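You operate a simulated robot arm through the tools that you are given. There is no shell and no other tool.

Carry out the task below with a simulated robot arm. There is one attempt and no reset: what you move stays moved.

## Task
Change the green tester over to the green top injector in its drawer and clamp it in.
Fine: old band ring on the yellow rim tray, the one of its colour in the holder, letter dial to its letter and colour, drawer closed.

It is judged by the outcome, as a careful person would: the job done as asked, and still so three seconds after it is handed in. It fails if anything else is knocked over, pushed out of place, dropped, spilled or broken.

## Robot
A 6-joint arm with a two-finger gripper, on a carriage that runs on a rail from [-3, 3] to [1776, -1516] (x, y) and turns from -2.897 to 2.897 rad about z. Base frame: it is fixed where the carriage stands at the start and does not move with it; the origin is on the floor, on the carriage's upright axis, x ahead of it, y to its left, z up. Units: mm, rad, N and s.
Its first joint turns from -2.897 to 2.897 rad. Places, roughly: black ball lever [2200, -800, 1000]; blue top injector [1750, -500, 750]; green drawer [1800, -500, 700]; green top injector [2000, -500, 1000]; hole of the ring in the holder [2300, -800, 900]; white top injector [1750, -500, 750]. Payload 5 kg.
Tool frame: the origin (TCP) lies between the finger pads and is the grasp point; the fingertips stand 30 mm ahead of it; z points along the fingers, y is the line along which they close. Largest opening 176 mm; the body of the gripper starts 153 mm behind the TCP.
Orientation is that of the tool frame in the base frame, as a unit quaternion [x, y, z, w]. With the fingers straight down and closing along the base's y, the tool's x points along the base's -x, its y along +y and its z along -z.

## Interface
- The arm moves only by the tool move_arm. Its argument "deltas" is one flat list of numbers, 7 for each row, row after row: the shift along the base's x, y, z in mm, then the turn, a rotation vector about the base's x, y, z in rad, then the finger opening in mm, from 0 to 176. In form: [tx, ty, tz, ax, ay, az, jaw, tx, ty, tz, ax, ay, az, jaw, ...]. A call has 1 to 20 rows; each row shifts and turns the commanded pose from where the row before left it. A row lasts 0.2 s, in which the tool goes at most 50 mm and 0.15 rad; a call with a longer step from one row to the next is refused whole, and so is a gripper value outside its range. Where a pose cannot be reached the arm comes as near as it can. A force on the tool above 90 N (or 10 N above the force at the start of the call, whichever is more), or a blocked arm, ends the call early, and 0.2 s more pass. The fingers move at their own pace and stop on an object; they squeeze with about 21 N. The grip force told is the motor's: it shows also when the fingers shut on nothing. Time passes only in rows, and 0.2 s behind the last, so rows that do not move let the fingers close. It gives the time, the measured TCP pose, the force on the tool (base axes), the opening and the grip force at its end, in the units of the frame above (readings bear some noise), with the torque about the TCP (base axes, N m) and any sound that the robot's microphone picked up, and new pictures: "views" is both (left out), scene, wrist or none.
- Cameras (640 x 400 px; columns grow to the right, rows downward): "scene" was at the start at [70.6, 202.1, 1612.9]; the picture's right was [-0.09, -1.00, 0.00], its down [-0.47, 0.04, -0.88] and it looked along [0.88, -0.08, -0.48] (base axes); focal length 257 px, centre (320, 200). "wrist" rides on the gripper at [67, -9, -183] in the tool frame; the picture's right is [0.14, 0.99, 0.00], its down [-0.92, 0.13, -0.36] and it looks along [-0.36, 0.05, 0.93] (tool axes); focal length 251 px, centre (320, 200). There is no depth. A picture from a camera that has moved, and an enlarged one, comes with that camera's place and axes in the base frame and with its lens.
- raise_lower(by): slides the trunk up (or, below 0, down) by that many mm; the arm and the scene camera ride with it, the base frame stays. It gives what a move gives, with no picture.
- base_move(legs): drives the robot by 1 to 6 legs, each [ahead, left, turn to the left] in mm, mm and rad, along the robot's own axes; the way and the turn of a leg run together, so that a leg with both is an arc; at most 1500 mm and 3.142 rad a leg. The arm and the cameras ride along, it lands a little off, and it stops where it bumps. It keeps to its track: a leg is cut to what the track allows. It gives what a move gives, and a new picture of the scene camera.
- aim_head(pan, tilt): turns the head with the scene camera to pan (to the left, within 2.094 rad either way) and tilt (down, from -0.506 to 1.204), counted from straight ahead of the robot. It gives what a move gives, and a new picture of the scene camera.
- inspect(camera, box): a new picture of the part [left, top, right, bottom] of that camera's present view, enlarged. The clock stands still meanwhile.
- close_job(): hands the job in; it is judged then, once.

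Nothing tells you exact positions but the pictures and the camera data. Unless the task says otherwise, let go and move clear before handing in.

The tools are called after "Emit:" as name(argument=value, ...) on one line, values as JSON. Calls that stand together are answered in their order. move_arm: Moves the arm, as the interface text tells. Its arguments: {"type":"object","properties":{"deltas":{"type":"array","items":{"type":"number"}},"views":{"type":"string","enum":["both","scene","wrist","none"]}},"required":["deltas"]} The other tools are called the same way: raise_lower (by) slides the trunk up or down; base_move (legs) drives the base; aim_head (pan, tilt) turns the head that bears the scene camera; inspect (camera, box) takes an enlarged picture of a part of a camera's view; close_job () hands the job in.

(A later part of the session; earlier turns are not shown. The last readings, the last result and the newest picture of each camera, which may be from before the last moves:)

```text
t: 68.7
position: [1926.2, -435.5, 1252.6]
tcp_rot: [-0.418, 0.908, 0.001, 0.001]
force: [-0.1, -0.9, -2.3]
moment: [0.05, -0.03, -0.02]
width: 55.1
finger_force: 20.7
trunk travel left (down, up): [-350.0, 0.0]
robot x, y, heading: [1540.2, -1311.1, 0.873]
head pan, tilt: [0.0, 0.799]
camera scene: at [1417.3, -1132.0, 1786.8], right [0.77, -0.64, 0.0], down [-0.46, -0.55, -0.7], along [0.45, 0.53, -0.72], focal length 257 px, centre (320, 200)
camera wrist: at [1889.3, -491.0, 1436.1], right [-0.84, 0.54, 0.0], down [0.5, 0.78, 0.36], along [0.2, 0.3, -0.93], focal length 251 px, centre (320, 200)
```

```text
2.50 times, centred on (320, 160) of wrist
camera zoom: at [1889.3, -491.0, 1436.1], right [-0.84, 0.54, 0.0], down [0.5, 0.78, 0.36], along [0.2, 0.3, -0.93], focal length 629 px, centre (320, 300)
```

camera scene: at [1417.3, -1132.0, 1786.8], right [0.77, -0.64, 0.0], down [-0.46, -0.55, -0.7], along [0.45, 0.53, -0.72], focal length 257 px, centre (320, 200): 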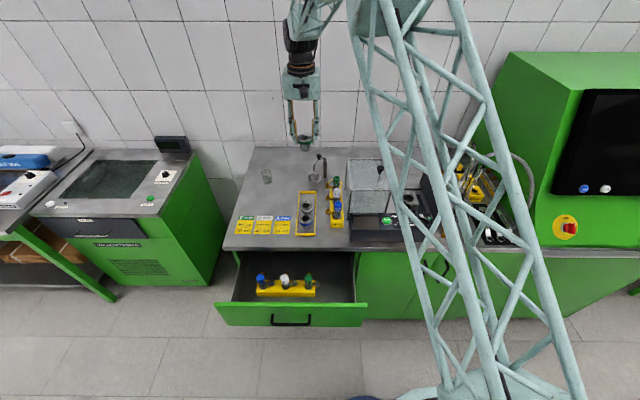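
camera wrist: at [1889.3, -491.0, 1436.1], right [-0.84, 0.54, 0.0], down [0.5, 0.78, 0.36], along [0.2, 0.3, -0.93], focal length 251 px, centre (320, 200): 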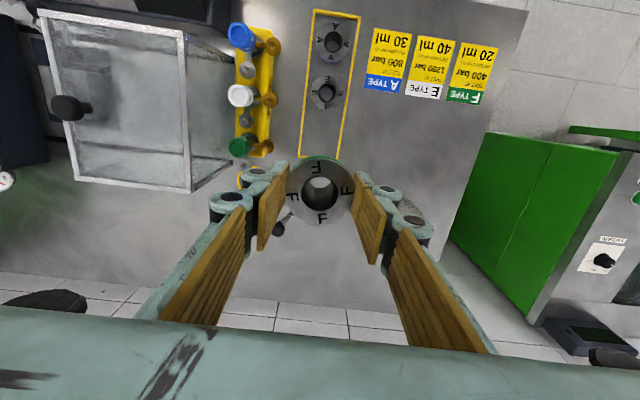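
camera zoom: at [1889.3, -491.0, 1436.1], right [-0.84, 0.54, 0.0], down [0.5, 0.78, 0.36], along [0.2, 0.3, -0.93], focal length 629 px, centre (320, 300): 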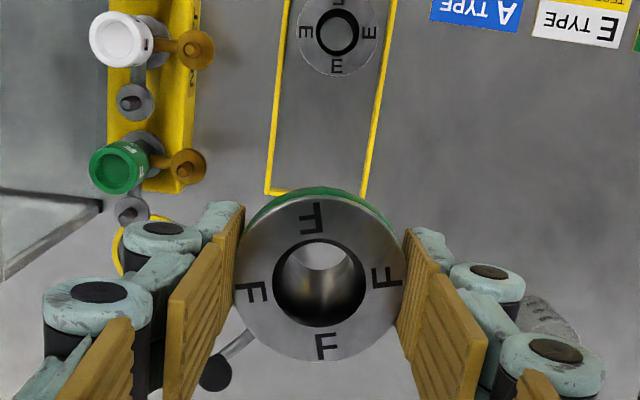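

The green ring is held. It sits about 4 mm further forward in the grip than the blue one did, so I allow for this and carry it to above the holder.

Emit:
move_arm(deltas=[30.85, -29.35, 0, 0, 0, 0, 40, 30.85, -29.35, 0, 0, 0, 0, 40, 30.85, -29.35, 0, 0, 0, 0, 40, 30.85, -29.35, 0, 0, 0, 0, 40, 30.85, -29.35, 0, 0, 0, 0, 40, 30.85, -29.35, 0, 0, 0, 0, 40, 30.85, -29.35, 0, 0, 0, 0, 40, 30.85, -29.35, 0, 0, 0, 0, 40, 30.85, -29.35, 0, 0, 0, 0, 40, 30.85, -29.35, 0, 0, 0, 0, 40, 30.85, -29.35, 0, 0, 0, 0, 40], views="none")

Emit:
move_arm(deltas=[0, 0, -45, 0, 0, 0, 40, 0, 0, -45, 0, 0, 0, 40, 0, 0, -45, 0, 0, 0, 40, 0, 0, -35, 0, 0, 0, 40], views="both")

Emit:
inspect(camera="wrist", box=[240, 80, 400, 240])

Emit:
inspect(camera="scene", box=[370, 150, 440, 220])

```text
t: 71.1
position: [2266.1, -758.6, 1253.1]
tcp_rot: [-0.417, 0.909, 0.0, -0.001]
force: [0.9, -0.3, -1.8]
moment: [0.06, 0.08, 0.02]
width: 55.1
finger_force: 20.8
trunk travel left (down, up): [-350.0, 0.0]
robot x, y, heading: [1537.3, -1313.2, 0.877]
head pan, tilt: [0.0, 0.799]
```

```text
t: 72.1
position: [2266.2, -759.1, 1082.7]
tcp_rot: [-0.418, 0.908, 0.0, 0.001]
force: [1.1, 1.3, -2.1]
moment: [-0.07, 0.11, -0.03]
width: 54.8
finger_force: 20.6
trunk travel left (down, up): [-350.0, 0.0]
robot x, y, heading: [1540.1, -1312.9, 0.87]
head pan, tilt: [0.0, 0.799]
camera scene: at [1418.3, -1131.1, 1786.6], right [0.77, -0.64, 0.0], down [-0.46, -0.55, -0.7], along [0.45, 0.53, -0.72], focal length 257 px, centre (320, 200)
camera wrist: at [2230.2, -815.2, 1266.1], right [-0.84, 0.54, 0.0], down [0.5, 0.78, 0.36], along [0.2, 0.3, -0.93], focal length 251 px, centre (320, 200)
```

scene: 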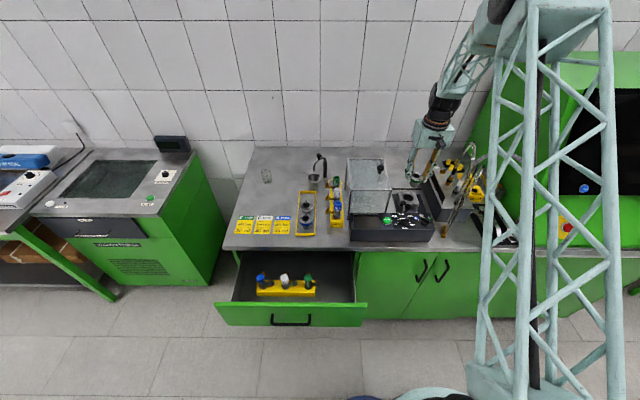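
wrist: 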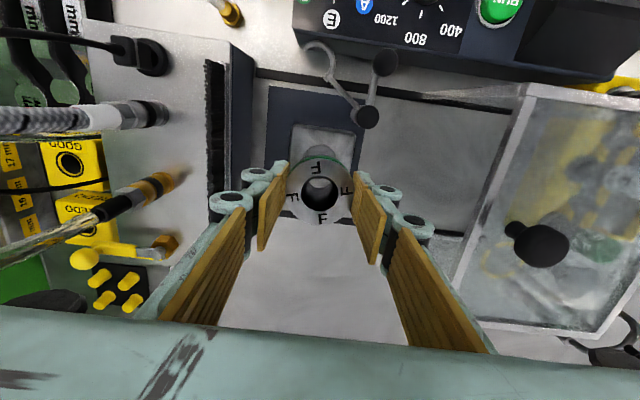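

```text
2.50 times, centred on (320, 160) of wrist
camera zoom: at [2230.2, -815.2, 1266.1], right [-0.84, 0.54, 0.0], down [0.5, 0.78, 0.36], along [0.2, 0.3, -0.93], focal length 629 px, centre (320, 300)
```

zoom: 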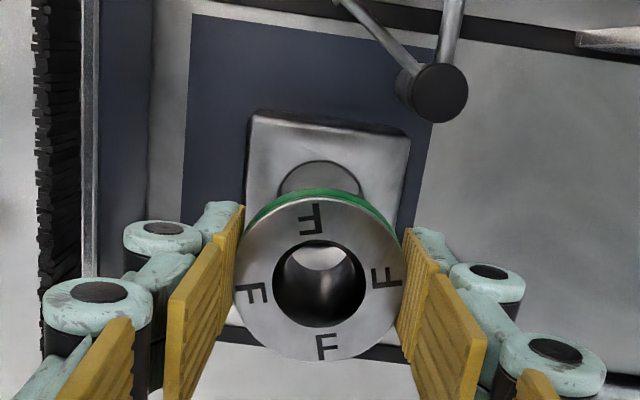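

```text
5.71 times, centred on (405, 185) of scene
camera zoom: at [1418.3, -1131.1, 1786.6], right [0.77, -0.64, 0.0], down [-0.46, -0.55, -0.7], along [0.45, 0.53, -0.72], focal length 1467 px, centre (-166, 286)
```

zoom: 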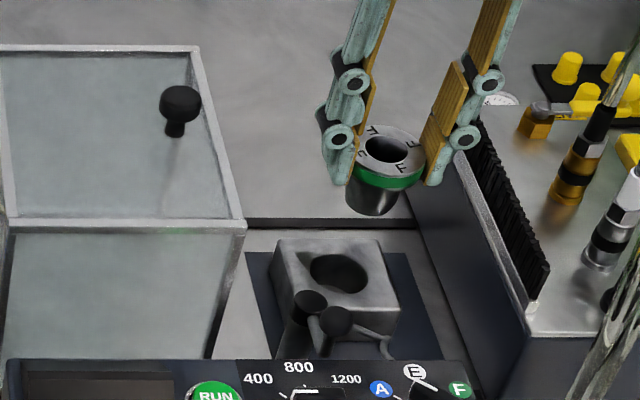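

The ring is centred over the hole. I lower it in stages while watching the force.

Emit:
move_arm(deltas=[0, 0, -35, 0, 0, 0, 40, 0, 0, -33, 0, 0, 0, 40], views="none")

Emit:
inspect(camera="scene", box=[370, 150, 440, 220])

Emit:
move_arm(deltas=[0, 0, -8, 0, 0, 0, 40, 0, 0, -7, 0, 0, 0, 40], views="none")

Emit:
inspect(camera="scene", box=[370, 160, 440, 230])

```text
t: 72.7
position: [2265.4, -755.5, 1014.0]
tcp_rot: [-0.417, 0.909, 0.001, -0.001]
force: [0.7, 0.3, -3.3]
moment: [-0.12, 0.12, 0.01]
width: 54.9
finger_force: 20.9
trunk travel left (down, up): [-350.0, 0.0]
robot x, y, heading: [1539.1, -1312.3, 0.874]
head pan, tilt: [0.0, 0.799]
```

```text
5.71 times, centred on (405, 185) of scene
camera zoom: at [1418.9, -1130.5, 1786.5], right [0.77, -0.64, 0.0], down [-0.46, -0.55, -0.7], along [0.45, 0.53, -0.72], focal length 1467 px, centre (-166, 286)
```

zoom: 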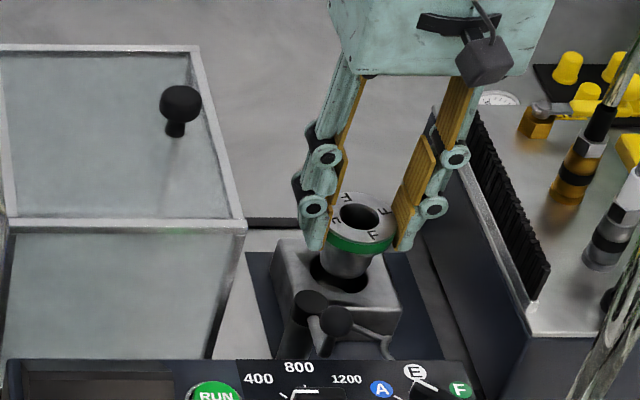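

```text
t: 73.3
position: [2265.6, -758.4, 998.0]
tcp_rot: [-0.418, 0.909, 0.0, 0.0]
force: [0.7, 0.2, -2.6]
moment: [-0.07, 0.1, 0.0]
width: 54.8
finger_force: 21.0
trunk travel left (down, up): [-350.0, 0.0]
robot x, y, heading: [1536.2, -1310.2, 0.878]
head pan, tilt: [0.0, 0.799]
```

```text
5.71 times, centred on (405, 195) of scene
camera zoom: at [1418.2, -1131.0, 1786.7], right [0.77, -0.64, 0.0], down [-0.46, -0.55, -0.7], along [0.45, 0.53, -0.72], focal length 1467 px, centre (-166, 229)
```

zoom: 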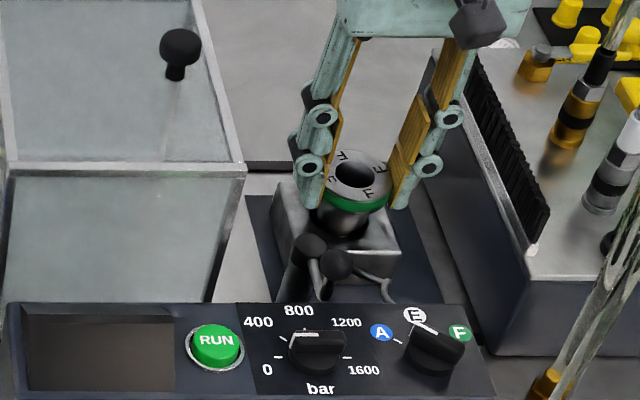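

Emit:
move_arm(deltas=[0, 0, -8, 0, 0, 0, 40, 0, 0, -7, 0, 0, 0, 40], views="none")

Emit:
move_arm(deltas=[0, 0, -5, 0, 0, 0, 40, 0, 0, -4, 0, 0, 0, 40], views="none")

Emit:
inspect(camera="scene", box=[370, 160, 440, 230])

```text
t: 73.9
position: [2264.8, -756.6, 983.3]
tcp_rot: [-0.418, 0.909, 0.0, 0.0]
force: [3.0, 1.2, -3.8]
moment: [0.09, -0.14, -0.01]
width: 55.0
finger_force: 20.5
trunk travel left (down, up): [-350.0, 0.0]
robot x, y, heading: [1538.3, -1314.6, 0.873]
head pan, tilt: [0.0, 0.799]
```

```text
t: 74.5
position: [2265.0, -758.5, 974.9]
tcp_rot: [-0.418, 0.908, 0.0, 0.001]
force: [9.6, 4.8, 0.8]
moment: [0.25, -0.39, -0.06]
width: 55.2
finger_force: 21.2
trunk travel left (down, up): [-350.0, 0.0]
robot x, y, heading: [1541.6, -1317.6, 0.874]
head pan, tilt: [0.0, 0.799]
```

```text
5.71 times, centred on (405, 195) of scene
camera zoom: at [1417.9, -1131.5, 1786.7], right [0.77, -0.64, 0.0], down [-0.46, -0.55, -0.7], along [0.45, 0.53, -0.72], focal length 1467 px, centre (-166, 229)
```

zoom: 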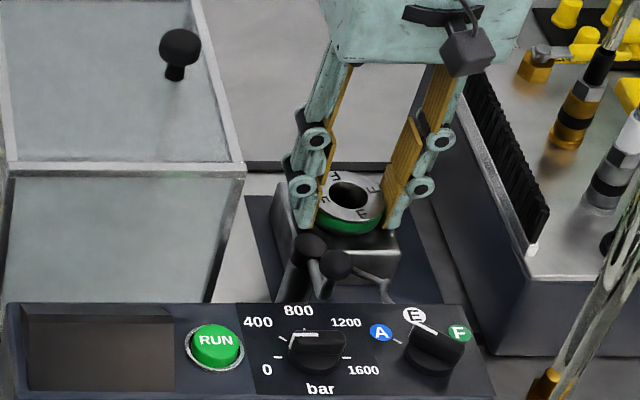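

Emit:
move_arm(deltas=[1.5, 0.8, -3, 0, 0, 0, 40, 0, 0, -3, 0, 0, 0, 40], views="none")

```text
t: 75.1
position: [2266.0, -756.9, 970.2]
tcp_rot: [-0.418, 0.908, 0.0, 0.0]
force: [6.3, 3.1, -0.3]
moment: [0.12, -0.28, 0.0]
width: 55.0
finger_force: 20.6
trunk travel left (down, up): [-350.0, 0.0]
robot x, y, heading: [1534.1, -1313.5, 0.87]
head pan, tilt: [0.0, 0.799]
```

Emit:
move_arm(deltas=[1, 0.5, -2, 0, 0, 0, 40], views="none")

Emit:
move_arm(deltas=[0, 0, -2, 0, 0, 0, 40], views="none")

Emit:
inspect(camera="scene", box=[370, 160, 440, 230])

```text
t: 75.5
position: [2266.2, -757.8, 969.7]
tcp_rot: [-0.419, 0.908, 0.001, 0.0]
force: [-6.1, -4.3, 18.1]
moment: [-0.09, 0.16, -0.03]
width: 54.7
finger_force: 21.3
trunk travel left (down, up): [-350.0, 0.0]
robot x, y, heading: [1540.3, -1316.4, 0.876]
head pan, tilt: [0.0, 0.799]
```

```text
t: 75.9
position: [2266.0, -757.2, 970.3]
tcp_rot: [-0.418, 0.909, 0.001, 0.001]
force: [-15.1, -7.8, 37.7]
moment: [0.01, 0.75, 0.09]
width: 54.8
finger_force: 21.5
trunk travel left (down, up): [-350.0, 0.0]
robot x, y, heading: [1537.6, -1315.5, 0.872]
head pan, tilt: [0.0, 0.799]
```

```text
5.71 times, centred on (405, 195) of scene
camera zoom: at [1414.5, -1133.7, 1787.1], right [0.77, -0.64, 0.0], down [-0.46, -0.55, -0.7], along [0.45, 0.54, -0.72], focal length 1467 px, centre (-166, 229)
```

zoom: 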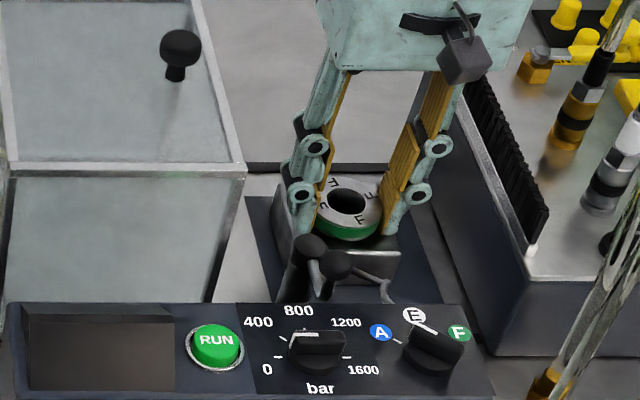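

It is seated at z 970, as predicted. I open and rise.

Emit:
move_arm(deltas=[0, 0, 2, 0, 0, 0, 64, 0, 0, 0, 0, 0, 0, 80, 0, 0, 0, 0, 0, 0, 80, 0, 0, 20, 0, 0, 0, 80, 0, 0, 40, 0, 0, 0, 80, 0, 0, 40, 0, 0, 0, 80, 0, 0, 40, 0, 0, 0, 80], views="wrist")

Emit:
inspect(camera="wrist", box=[240, 80, 400, 240])

Emit:
inspect(camera="scene", box=[370, 170, 440, 240])

```text
t: 77.5
position: [2268.9, -758.2, 1109.4]
tcp_rot: [-0.418, 0.908, 0.0, 0.0]
force: [0.9, 0.7, 0.1]
moment: [0.01, -0.01, 0.01]
width: 80.1
finger_force: 0.1
trunk travel left (down, up): [-350.0, 0.0]
robot x, y, heading: [1538.6, -1314.6, 0.877]
head pan, tilt: [0.0, 0.799]
camera wrist: at [2232.7, -813.7, 1292.0], right [-0.84, 0.54, 0.0], down [0.5, 0.78, 0.36], along [0.2, 0.3, -0.93], focal length 251 px, centre (320, 200)
```

wrist: 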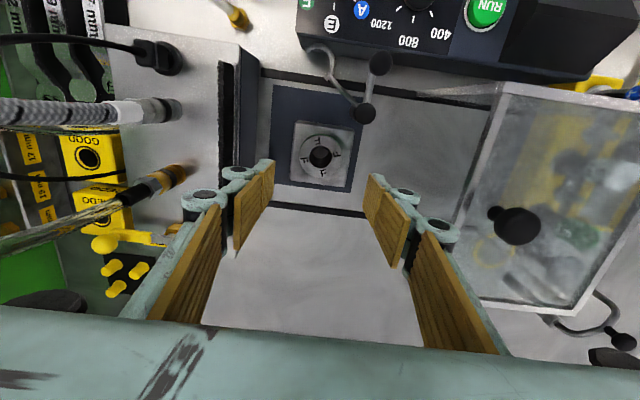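

```text
2.50 times, centred on (320, 160) of wrist
camera zoom: at [2232.7, -813.7, 1292.0], right [-0.84, 0.54, 0.0], down [0.5, 0.78, 0.36], along [0.2, 0.3, -0.93], focal length 629 px, centre (320, 300)
```

zoom: 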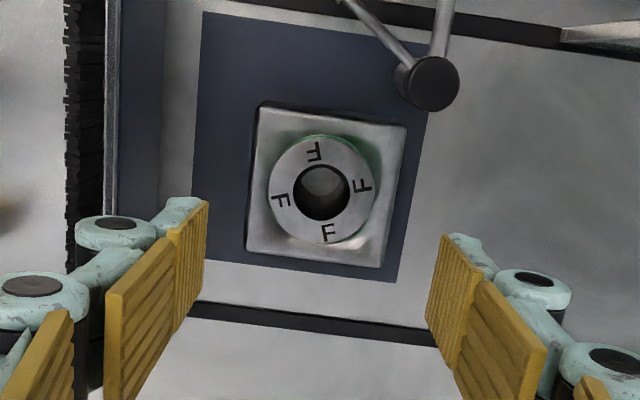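

```text
5.71 times, centred on (405, 205) of scene
camera zoom: at [1417.1, -1132.0, 1786.8], right [0.77, -0.64, 0.0], down [-0.46, -0.55, -0.7], along [0.45, 0.53, -0.72], focal length 1467 px, centre (-166, 171)
```

zoom: 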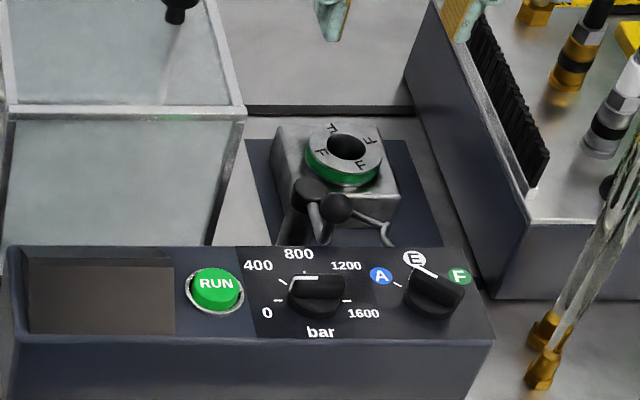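

The green F ring is seated in the holder. Next comes the letter dial; I move above it to look.

Emit:
move_arm(deltas=[0, 0, 40, 0, 0, 0, 80, -24.5, -35, 0, 0, 0, 0, 80, -24.5, -35, 0, 0, 0, 0, 80, -24.5, -35, 0, 0, 0, 0, 80, -24.5, -35, 0, 0, 0, 0, 80], views="wrist")

Emit:
inspect(camera="wrist", box=[240, 80, 400, 240])

Emit:
inspect(camera="scene", box=[380, 190, 450, 250])

```text
t: 78.7
position: [2171.2, -899.9, 1149.8]
tcp_rot: [-0.417, 0.909, 0.001, 0.0]
force: [-0.8, 0.0, -0.2]
moment: [0.01, -0.03, 0.0]
width: 79.9
finger_force: 0.1
trunk travel left (down, up): [-350.0, 0.0]
robot x, y, heading: [1539.1, -1311.8, 0.874]
head pan, tilt: [0.0, 0.799]
camera wrist: at [2135.1, -955.2, 1332.8], right [-0.84, 0.54, 0.0], down [0.5, 0.78, 0.36], along [0.2, 0.31, -0.93], focal length 251 px, centre (320, 200)
```

wrist: 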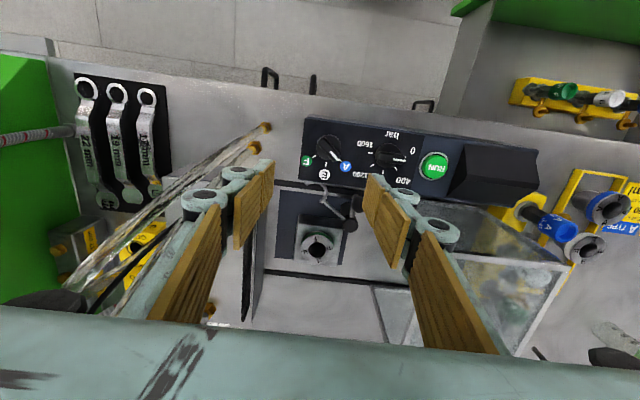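

```text
2.50 times, centred on (320, 160) of wrist
camera zoom: at [2135.1, -955.2, 1332.8], right [-0.84, 0.54, 0.0], down [0.5, 0.78, 0.36], along [0.2, 0.31, -0.93], focal length 629 px, centre (320, 300)
```

zoom: 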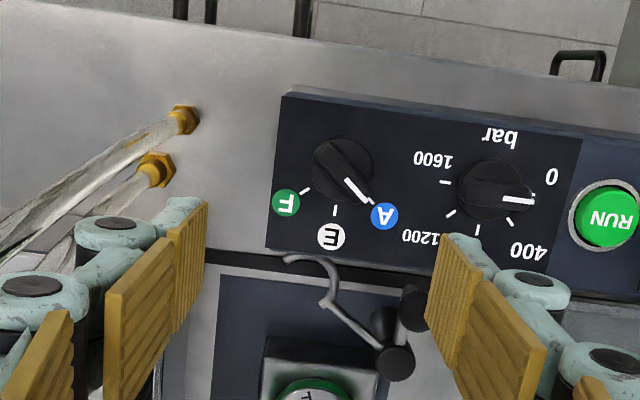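

```text
6.67 times, centred on (415, 220) of scene
camera zoom: at [1417.1, -1131.9, 1786.8], right [0.77, -0.64, 0.0], down [-0.46, -0.55, -0.7], along [0.45, 0.53, -0.72], focal length 1711 px, centre (-313, 67)
```

zoom: 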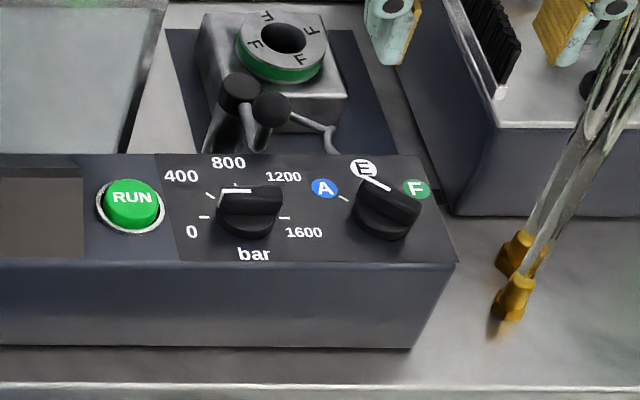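

The dial pointer is on A, and the knob's ridge lies diagonally. I turn the tool 45° so the fingers straddle the ridge, and come closer.

Emit:
move_arm(deltas=[-3, -1, -15, 0, 0, 0.131, 60, -3, -1, -15, 0, 0, 0.131, 60, -3, -1, -15, 0, 0, 0.131, 60, -3, -1, -15, 0, 0, 0.131, 60, -2, -0.5, -15, 0, 0, 0.131, 60, -2, 0, -15, 0, 0, 0.131, 60], views="both")

Emit:
inspect(camera="wrist", box=[240, 80, 400, 240])

Emit:
inspect(camera="scene", box=[380, 170, 460, 250])

```text
t: 80.1
position: [2152.5, -902.0, 1058.1]
tcp_rot: [0.734, -0.679, 0.0, 0.0]
force: [0.7, 0.0, 0.5]
moment: [0.01, -0.01, 0.0]
width: 60.1
finger_force: 0.0
trunk travel left (down, up): [-350.0, 0.0]
robot x, y, heading: [1534.8, -1318.2, 0.872]
head pan, tilt: [0.0, 0.799]
camera scene: at [1417.5, -1131.7, 1786.7], right [0.77, -0.64, 0.0], down [-0.46, -0.55, -0.7], along [0.45, 0.53, -0.72], focal length 257 px, centre (320, 200)
camera wrist: at [2167.6, -967.5, 1241.5], right [-0.98, -0.22, 0.0], down [-0.2, 0.91, 0.36], along [-0.08, 0.35, -0.93], focal length 251 px, centre (320, 200)
```

scene: 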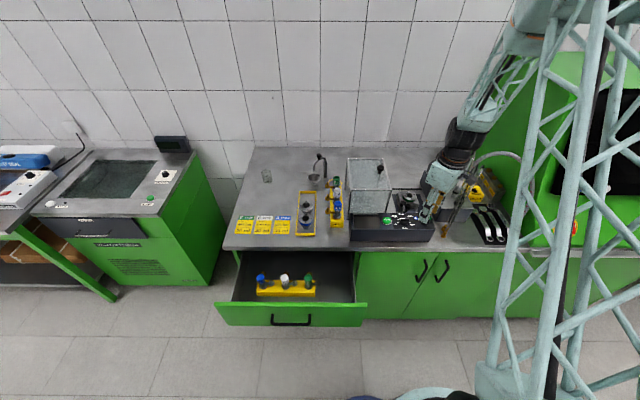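
wrist: 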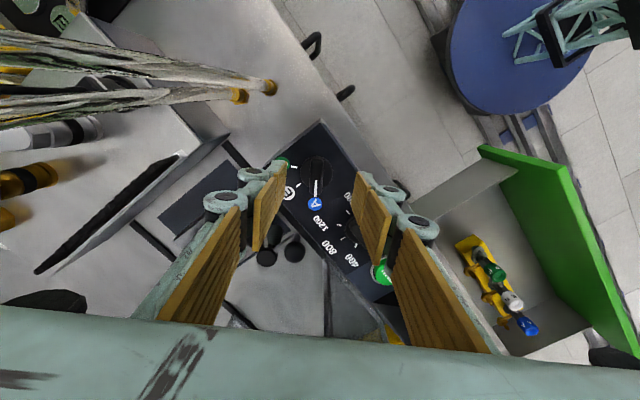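

```text
2.50 times, centred on (320, 160) of wrist
camera zoom: at [2167.6, -967.5, 1241.5], right [-0.98, -0.22, 0.0], down [-0.2, 0.91, 0.36], along [-0.08, 0.35, -0.93], focal length 629 px, centre (320, 300)
```

zoom: 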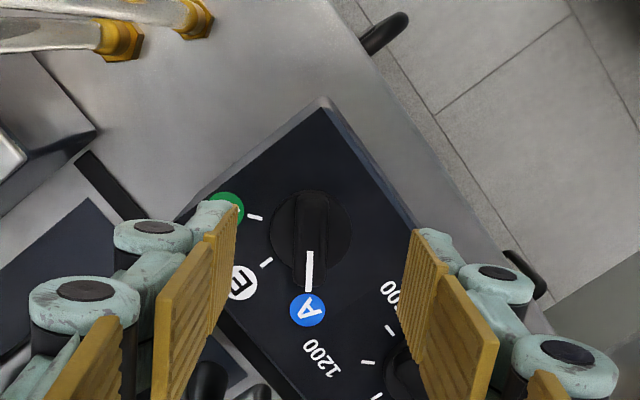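

```text
5.00 times, centred on (420, 210) of scene
camera zoom: at [1417.5, -1131.7, 1786.7], right [0.77, -0.64, 0.0], down [-0.46, -0.55, -0.7], along [0.45, 0.53, -0.72], focal length 1284 px, centre (-180, 150)
```

zoom: 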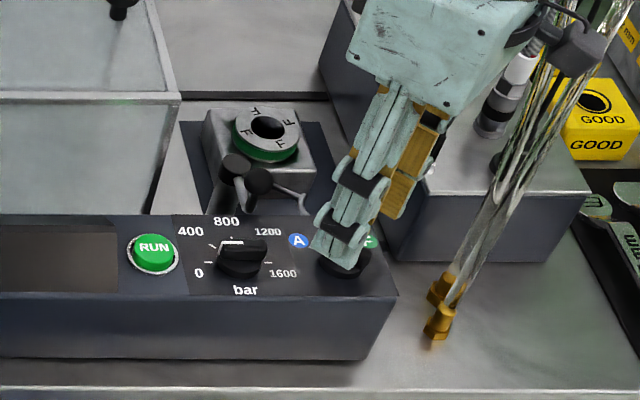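

Aligned with the ridge, 3 mm to correct. I lower onto the knob gently.

Emit:
move_arm(deltas=[3, 0.7, -10, 0, 0, 0, 44, 0, 0, -12, 0, 0, 0, 44, 0, 0, -8, 0, 0, 0, 44], views="wrist")

Emit:
inspect(camera="wrist", box=[260, 120, 380, 220])

Emit:
inspect(camera="scene", box=[390, 180, 450, 240])

```text
t: 80.9
position: [2156.5, -900.8, 1028.3]
tcp_rot: [0.735, -0.679, 0.0, 0.0]
force: [-0.3, -0.2, -1.1]
moment: [-0.02, -0.01, 0.0]
width: 44.3
finger_force: 0.1
trunk travel left (down, up): [-350.0, 0.0]
robot x, y, heading: [1538.8, -1312.6, 0.873]
head pan, tilt: [0.0, 0.799]
camera wrist: at [2171.4, -966.1, 1211.4], right [-0.98, -0.21, 0.0], down [-0.2, 0.91, 0.36], along [-0.08, 0.35, -0.93], focal length 251 px, centre (320, 200)
```

wrist: 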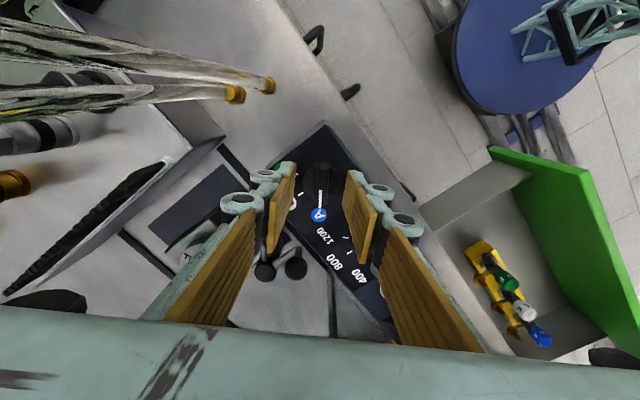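

```text
4.00 times, centred on (320, 170) of wrist
camera zoom: at [2171.4, -966.1, 1211.4], right [-0.98, -0.21, 0.0], down [-0.2, 0.91, 0.36], along [-0.08, 0.35, -0.93], focal length 1006 px, centre (320, 320)
```

zoom: 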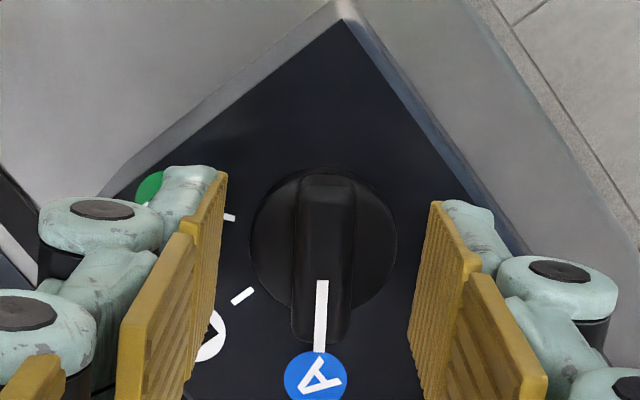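

```text
6.67 times, centred on (420, 210) of scene
camera zoom: at [1417.3, -1131.8, 1786.7], right [0.77, -0.64, 0.0], down [-0.46, -0.55, -0.7], along [0.45, 0.53, -0.72], focal length 1711 px, centre (-347, 133)
```

zoom: 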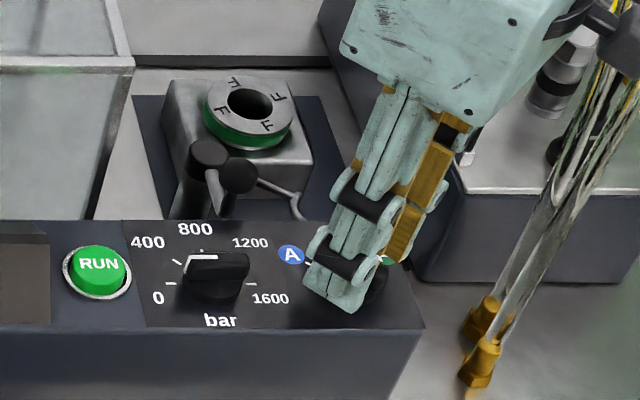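

Emit:
move_arm(deltas=[0.3, -3.5, -4, 0, 0, 0, 44, 0, 0, -5, 0, 0, 0, 44], views="none")

Emit:
inspect(camera="wrist", box=[260, 120, 380, 220])

Emit:
inspect(camera="scene", box=[390, 180, 450, 240])

```text
t: 81.5
position: [2156.1, -904.7, 1019.0]
tcp_rot: [0.735, -0.679, 0.0, 0.0]
force: [0.1, -0.2, 0.6]
moment: [0.03, -0.01, 0.01]
width: 43.7
finger_force: 0.0
trunk travel left (down, up): [-350.0, 0.0]
robot x, y, heading: [1538.7, -1314.4, 0.873]
head pan, tilt: [0.0, 0.799]
```

```text
4.00 times, centred on (320, 170) of wrist
camera zoom: at [2171.2, -969.5, 1201.9], right [-0.98, -0.21, 0.0], down [-0.2, 0.91, 0.36], along [-0.08, 0.35, -0.93], focal length 1006 px, centre (320, 320)
```

zoom: 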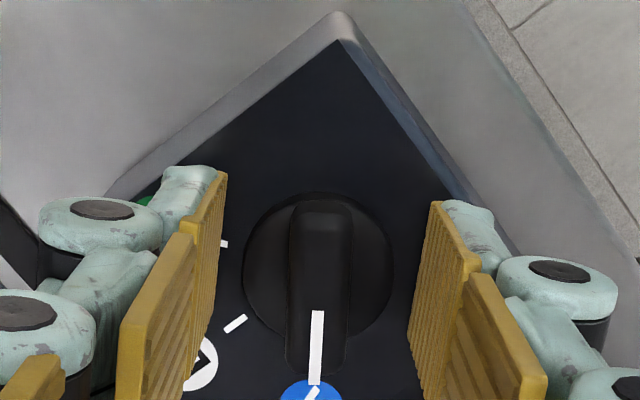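

```text
6.67 times, centred on (420, 210) of scene
camera zoom: at [1417.3, -1131.9, 1786.7], right [0.77, -0.64, 0.0], down [-0.46, -0.55, -0.7], along [0.45, 0.53, -0.72], focal length 1711 px, centre (-347, 133)
```

zoom: 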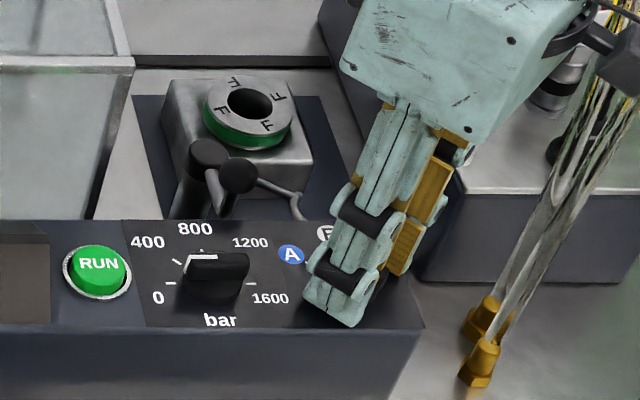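

Emit:
move_arm(deltas=[0, 0, 0, 0, 0, 0, 4, 0, 0, 0, 0, 0, 0, 4, 0, 0, 0, 0, 0, 0, 4], views="none")

Emit:
inspect(camera="wrist", box=[260, 120, 380, 220])

```text
t: 82.3
position: [2155.5, -904.7, 1019.8]
tcp_rot: [0.734, -0.679, 0.001, 0.0]
force: [-3.0, -1.8, -0.3]
moment: [-0.06, 0.08, -0.05]
width: 31.7
finger_force: 45.1
trunk travel left (down, up): [-350.0, 0.0]
robot x, y, heading: [1539.4, -1314.1, 0.873]
head pan, tilt: [0.0, 0.799]
```

```text
4.00 times, centred on (320, 170) of wrist
camera zoom: at [2171.1, -969.6, 1202.1], right [-0.98, -0.21, 0.0], down [-0.2, 0.91, 0.36], along [-0.08, 0.35, -0.93], focal length 1006 px, centre (320, 320)
```

zoom: 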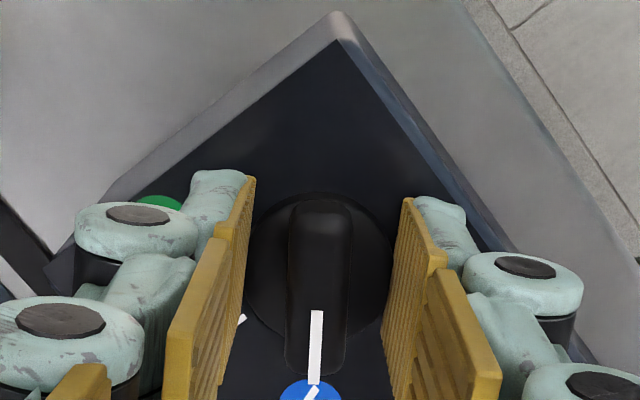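

That grips the round base; I'd rather hold the ridge. I open, rise 9 mm and close again.

Emit:
move_arm(deltas=[0, 0, 0, 0, 0, 0, 44, 0, 0, 4, 0, 0, 0, 44, 0, 0, 5, 0, 0, 0, 44, 0, 0, 0, 0, 0, 0, 4, 0, 0, 0, 0, 0, 0, 4, 0, 0, 0, 0, 0, 0, 4], views="none")

Emit:
inspect(camera="wrist", box=[260, 120, 380, 220])

```text
t: 83.7
position: [2156.3, -904.6, 1029.5]
tcp_rot: [0.734, -0.679, 0.001, 0.0]
force: [-2.9, -1.3, 0.6]
moment: [-0.2, 0.08, 0.04]
width: 12.6
finger_force: 45.3
trunk travel left (down, up): [-350.0, 0.0]
robot x, y, heading: [1538.6, -1313.4, 0.878]
head pan, tilt: [0.0, 0.799]
```

```text
4.00 times, centred on (320, 170) of wrist
camera zoom: at [2171.1, -969.7, 1211.2], right [-0.98, -0.21, 0.0], down [-0.2, 0.91, 0.36], along [-0.08, 0.35, -0.93], focal length 1006 px, centre (320, 320)
```

zoom: 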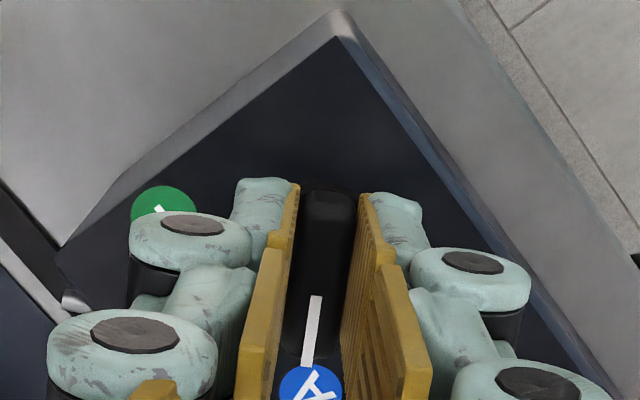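

The ridge is now held (12.6 mm). I turn it clockwise, seen from above, from A past E toward F, in two parts.

Emit:
move_arm(deltas=[0, 0, 0, 0, 0, -0.1, 4, 0, 0, 0, 0, 0, -0.12, 4, 0, 0, 0, 0, 0, -0.12, 4, 0, 0, 0, 0, 0, -0.12, 4, 0, 0, 0, 0, 0, -0.12, 4, 0, 0, 0, 0, 0, -0.12, 4, 0, 0, 0, 0, 0, -0.12, 4], views="wrist")

Emit:
inspect(camera="wrist", box=[260, 120, 380, 220])

```text
t: 85.3
position: [2153.5, -902.6, 1028.4]
tcp_rot: [-0.402, 0.916, -0.001, -0.001]
force: [-28.4, 12.1, -17.1]
moment: [0.86, 0.15, 0.14]
width: 12.5
finger_force: 45.1
trunk travel left (down, up): [-350.0, 0.0]
robot x, y, heading: [1537.1, -1313.4, 0.874]
head pan, tilt: [0.0, 0.799]
camera wrist: at [2116.0, -958.0, 1211.3], right [-0.82, 0.57, 0.0], down [0.53, 0.77, 0.36], along [0.2, 0.3, -0.93], focal length 251 px, centre (320, 200)
```

wrist: 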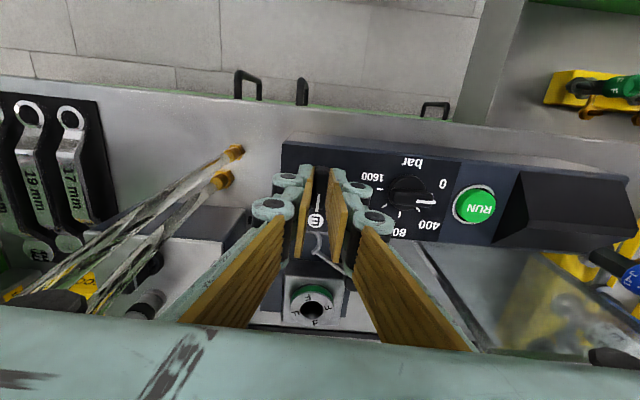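

```text
4.00 times, centred on (320, 170) of wrist
camera zoom: at [2116.0, -958.0, 1211.3], right [-0.82, 0.57, 0.0], down [0.53, 0.77, 0.36], along [0.2, 0.3, -0.93], focal length 1006 px, centre (320, 320)
```

zoom: 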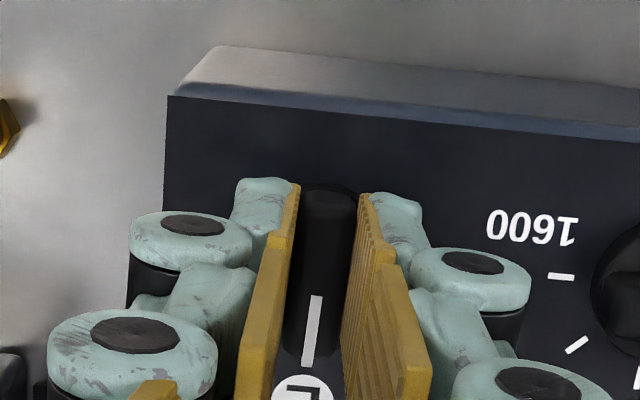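

The pointer is at E now. I ease off the side force and keep turning to F.

Emit:
move_arm(deltas=[-1.5, 1.3, 0, 0, 0, -0.1, 4, 0, 0, 0, 0, 0, -0.12, 4, 0, 0, 0, 0, 0, -0.12, 4, 0, 0, 0, 0, 0, -0.12, 4, 0, 0, 0, 0, 0, -0.12, 4, 0, 0, 0, 0, 0, -0.12, 4, 0, 0, 0, 0, 0, -0.12, 4], views="wrist")

Emit:
inspect(camera="wrist", box=[260, 120, 380, 220])

```text
t: 86.9
position: [2154.6, -901.5, 1029.1]
tcp_rot: [-0.003, 1.0, 0.0, 0.001]
force: [-35.2, 27.1, -9.9]
moment: [0.63, 0.78, 0.03]
width: 12.5
finger_force: 44.9
trunk travel left (down, up): [-350.0, 0.0]
robot x, y, heading: [1537.0, -1312.6, 0.873]
head pan, tilt: [0.0, 0.799]
camera wrist: at [2087.6, -910.1, 1212.0], right [-0.14, 0.99, 0.0], down [0.92, 0.13, 0.36], along [0.36, 0.05, -0.93], focal length 251 px, centre (320, 200)
```

wrist: 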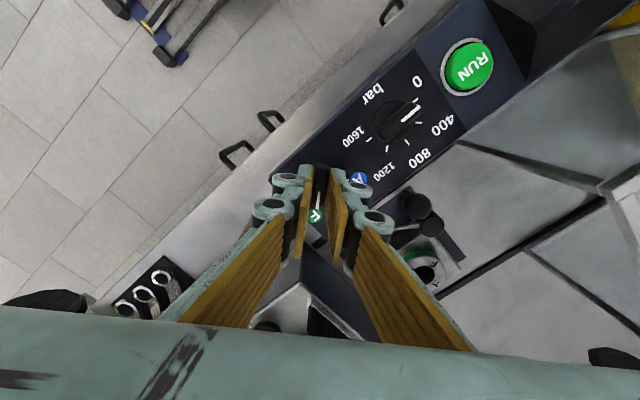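

```text
4.00 times, centred on (320, 170) of wrist
camera zoom: at [2087.6, -910.1, 1212.0], right [-0.14, 0.99, 0.0], down [0.92, 0.13, 0.36], along [0.36, 0.05, -0.93], focal length 1006 px, centre (320, 320)
```

zoom: 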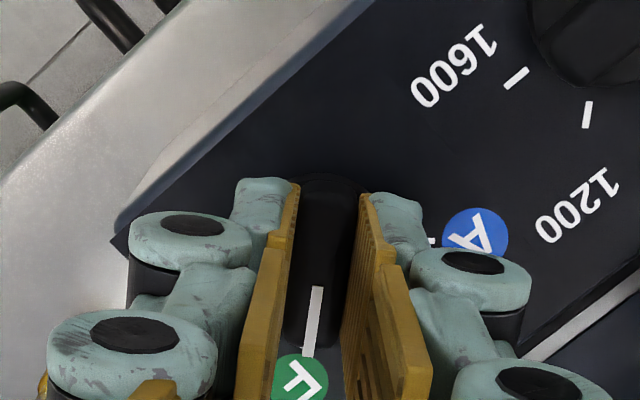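

The pointer is at F. I let go of the knob, rise and check.

Emit:
move_arm(deltas=[0, 0, 0, 0, 0, 0, 44, 0, 0, 0, 0, 0, 0, 44, 0, 0, 20, 0, 0, 0, 44, 0, 0, 40, 0, 0, 0.1, 44, 0, 0, 40, 0, 0, 0.15, 44, 0, 0, 20, 0, 0, 0.15, 44, 0, 0, 0, 0, 0, 0.15, 44, 0, 0, 0, 0, 0, 0.15, 44, 0, 0, 0, 0, 0, 0.14, 44], views="wrist")

Emit:
inspect(camera="wrist", box=[270, 80, 390, 200])

```text
t: 88.9
position: [2155.3, -903.6, 1148.2]
tcp_rot: [-0.412, 0.911, 0.0, 0.0]
force: [0.1, 0.4, 0.9]
moment: [0.05, -0.06, 0.01]
width: 44.2
finger_force: 0.0
trunk travel left (down, up): [-350.0, 0.0]
robot x, y, heading: [1541.0, -1314.1, 0.874]
head pan, tilt: [0.0, 0.799]
camera wrist: at [2118.0, -959.3, 1331.4], right [-0.83, 0.55, 0.0], down [0.51, 0.78, 0.36], along [0.2, 0.3, -0.93], focal length 251 px, centre (320, 200)
```

wrist: 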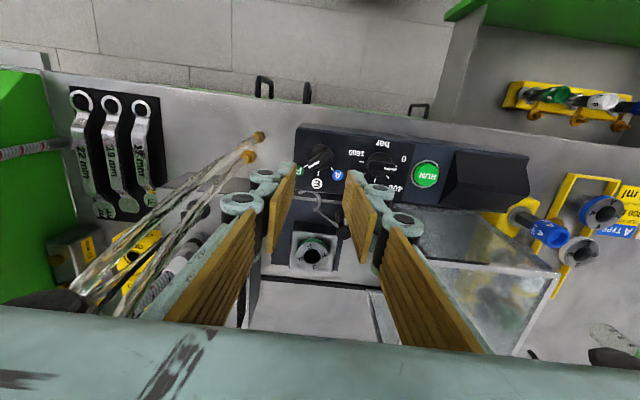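

```text
3.33 times, centred on (330, 140) of wrist
camera zoom: at [2118.0, -959.3, 1331.4], right [-0.83, 0.55, 0.0], down [0.51, 0.78, 0.36], along [0.2, 0.3, -0.93], focal length 838 px, centre (287, 400)
```

zoom: 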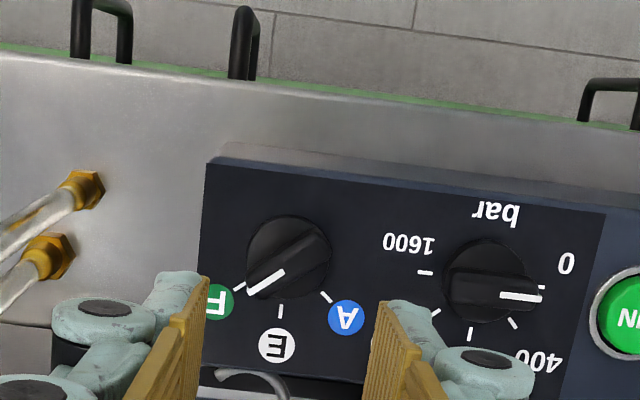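

The pointer sits on the F tick. Next is the green injector in the drawer: I move over it, turning the tool so the fingers close front-to-back.

Emit:
move_arm(deltas=[-40.5, 18.1, 0, 0, 0, -0.1428, 70, -40.5, 18.1, 0, 0, 0, -0.1428, 70, -40.5, 18.1, 0, 0, 0, -0.1428, 70, -40.5, 18.1, 0, 0, 0, -0.1428, 70, -40.5, 18.1, 0, 0, 0, -0.1428, 70, -40.5, 18.1, 0, 0, 0, -0.1428, 70, -40.5, 18.1, 0, 0, 0, -0.1428, 70, -40.5, 18.1, 0, 0, 0, -0.1428, 70, -40.5, 18.1, 0, 0, 0, -0.1428, 70, -40.5, 18.1, 0, 0, 0, -0.1428, 70, -40.5, 18.1, 0, 0, 0, -0.1428, 70], views="both")

```text
t: 91.3
position: [1707.2, -704.7, 1147.7]
tcp_rot: [0.354, 0.935, -0.001, 0.001]
force: [-0.6, -0.7, 0.1]
moment: [0.01, -0.04, 0.01]
width: 69.8
finger_force: 0.0
trunk travel left (down, up): [-350.0, 0.0]
robot x, y, heading: [1539.1, -1313.2, 0.871]
head pan, tilt: [0.0, 0.799]
camera scene: at [1417.0, -1131.7, 1786.7], right [0.77, -0.64, 0.0], down [-0.46, -0.55, -0.7], along [0.45, 0.53, -0.72], focal length 257 px, centre (320, 200)
camera wrist: at [1653.0, -665.7, 1331.4], right [0.55, 0.83, 0.0], down [0.78, -0.52, 0.36], along [0.3, -0.2, -0.93], focal length 251 px, centre (320, 200)
```

scene: 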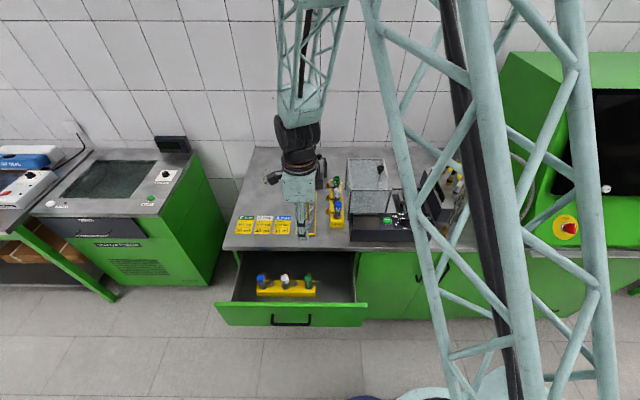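
wrist: 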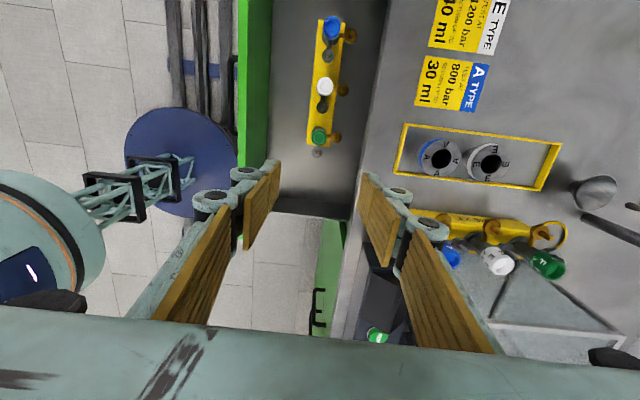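

The green cap is nearly in line below the tool. I lower the trunk by 200 mm and look again before reaching into the drawer.

Emit:
raise_lower(by=-200)

Emit:
move_arm(deltas=[0, 0, 0, 0, 0, 0, 50, 0, 0, 0, 0, 0, 0, 50], views="both")

Emit:
inspect(camera="wrist", box=[240, 80, 400, 240])

Emit:
inspect(camera="scene", box=[230, 190, 370, 330])

```text
t: 93.4
position: [1709.4, -704.6, 949.3]
tcp_rot: [0.353, 0.936, 0.0, 0.0]
force: [-0.1, -0.4, 0.4]
moment: [0.03, 0.0, 0.01]
width: 70.1
finger_force: 0.1
trunk travel left (down, up): [-150.0, 200.0]
robot x, y, heading: [1540.4, -1310.8, 0.87]
head pan, tilt: [0.0, 0.799]
```

```text
t: 94.0
position: [1711.1, -704.1, 948.7]
tcp_rot: [0.354, 0.935, 0.0, 0.0]
force: [-0.9, -0.6, -0.6]
moment: [0.03, -0.04, -0.01]
width: 50.1
finger_force: 0.1
trunk travel left (down, up): [-150.0, 200.0]
robot x, y, heading: [1540.3, -1312.6, 0.875]
head pan, tilt: [0.0, 0.799]
camera scene: at [1417.3, -1131.8, 1586.7], right [0.77, -0.64, 0.0], down [-0.46, -0.55, -0.7], along [0.45, 0.53, -0.72], focal length 257 px, centre (320, 200)
camera wrist: at [1654.1, -666.0, 1131.3], right [0.55, 0.83, 0.0], down [0.78, -0.51, 0.36], along [0.3, -0.2, -0.93], focal length 251 px, centre (320, 200)
```

scene: 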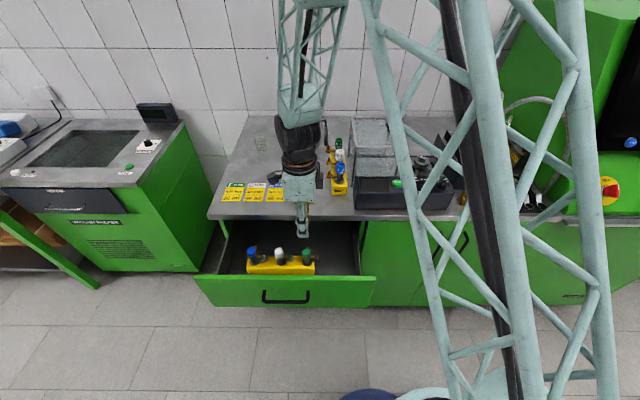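
wrist: 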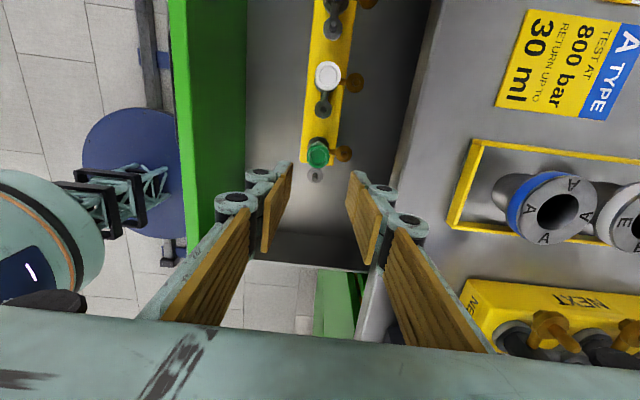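

```text
2.50 times, centred on (320, 160) of wrist
camera zoom: at [1654.1, -666.0, 1131.3], right [0.55, 0.83, 0.0], down [0.78, -0.51, 0.36], along [0.3, -0.2, -0.93], focal length 629 px, centre (320, 300)
```

zoom: 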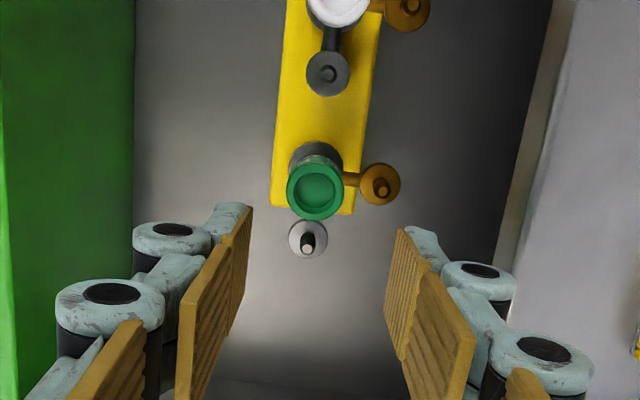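

```text
2.86 times, centred on (300, 260) of scene
camera zoom: at [1417.3, -1131.8, 1586.7], right [0.77, -0.64, 0.0], down [-0.46, -0.55, -0.7], along [0.45, 0.53, -0.72], focal length 734 px, centre (377, 29)
```

zoom: 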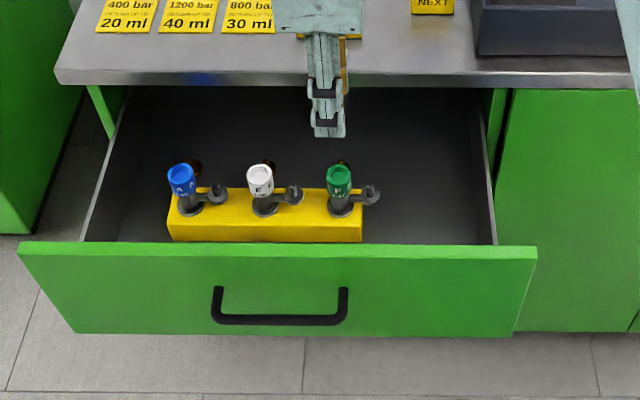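

The hook sits low, at about z 960, so the injector's side arms should end up pointing away from it. That is why I pick it with this tool angle and turn it later. I descend partway with the jaw narrowed.

Emit:
move_arm(deltas=[-1.2, -1.8, -40, 0, 0, 0, 42, 0, 0, -40, 0, 0, 0, 42, 0, 0, -34, 0, 0, 0, 42], views="wrist")

Emit:
inspect(camera="wrist", box=[250, 100, 390, 220])

Emit:
inspect(camera="scene", box=[260, 210, 350, 290])

```text
t: 94.8
position: [1707.5, -706.0, 833.5]
tcp_rot: [0.353, 0.936, 0.0, 0.0]
force: [0.1, 0.2, -0.2]
moment: [0.03, 0.02, 0.03]
width: 42.2
finger_force: 0.1
trunk travel left (down, up): [-150.0, 200.0]
robot x, y, heading: [1540.4, -1313.2, 0.879]
head pan, tilt: [0.0, 0.799]
camera wrist: at [1652.5, -667.1, 1016.0], right [0.55, 0.83, 0.0], down [0.78, -0.51, 0.36], along [0.3, -0.2, -0.93], focal length 251 px, centre (320, 200)
```

wrist: 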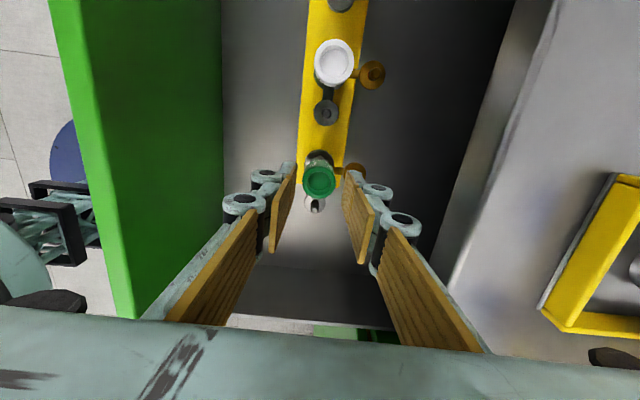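

```text
3.33 times, centred on (320, 160) of wrist
camera zoom: at [1652.5, -667.1, 1016.0], right [0.55, 0.83, 0.0], down [0.78, -0.51, 0.36], along [0.3, -0.2, -0.93], focal length 838 px, centre (320, 333)
```

zoom: 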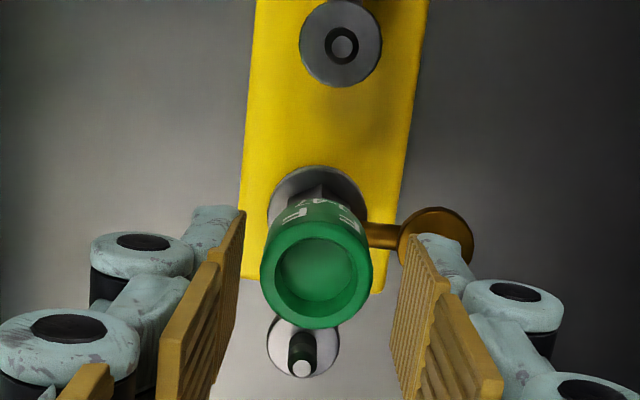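

```text
5.00 times, centred on (305, 250) of scene
camera zoom: at [1417.3, -1131.9, 1586.6], right [0.77, -0.64, 0.0], down [-0.46, -0.55, -0.7], along [0.45, 0.53, -0.72], focal length 1284 px, centre (395, -50)
```

zoom: 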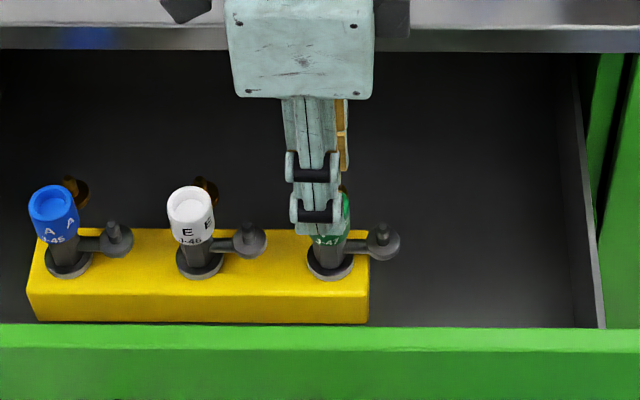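

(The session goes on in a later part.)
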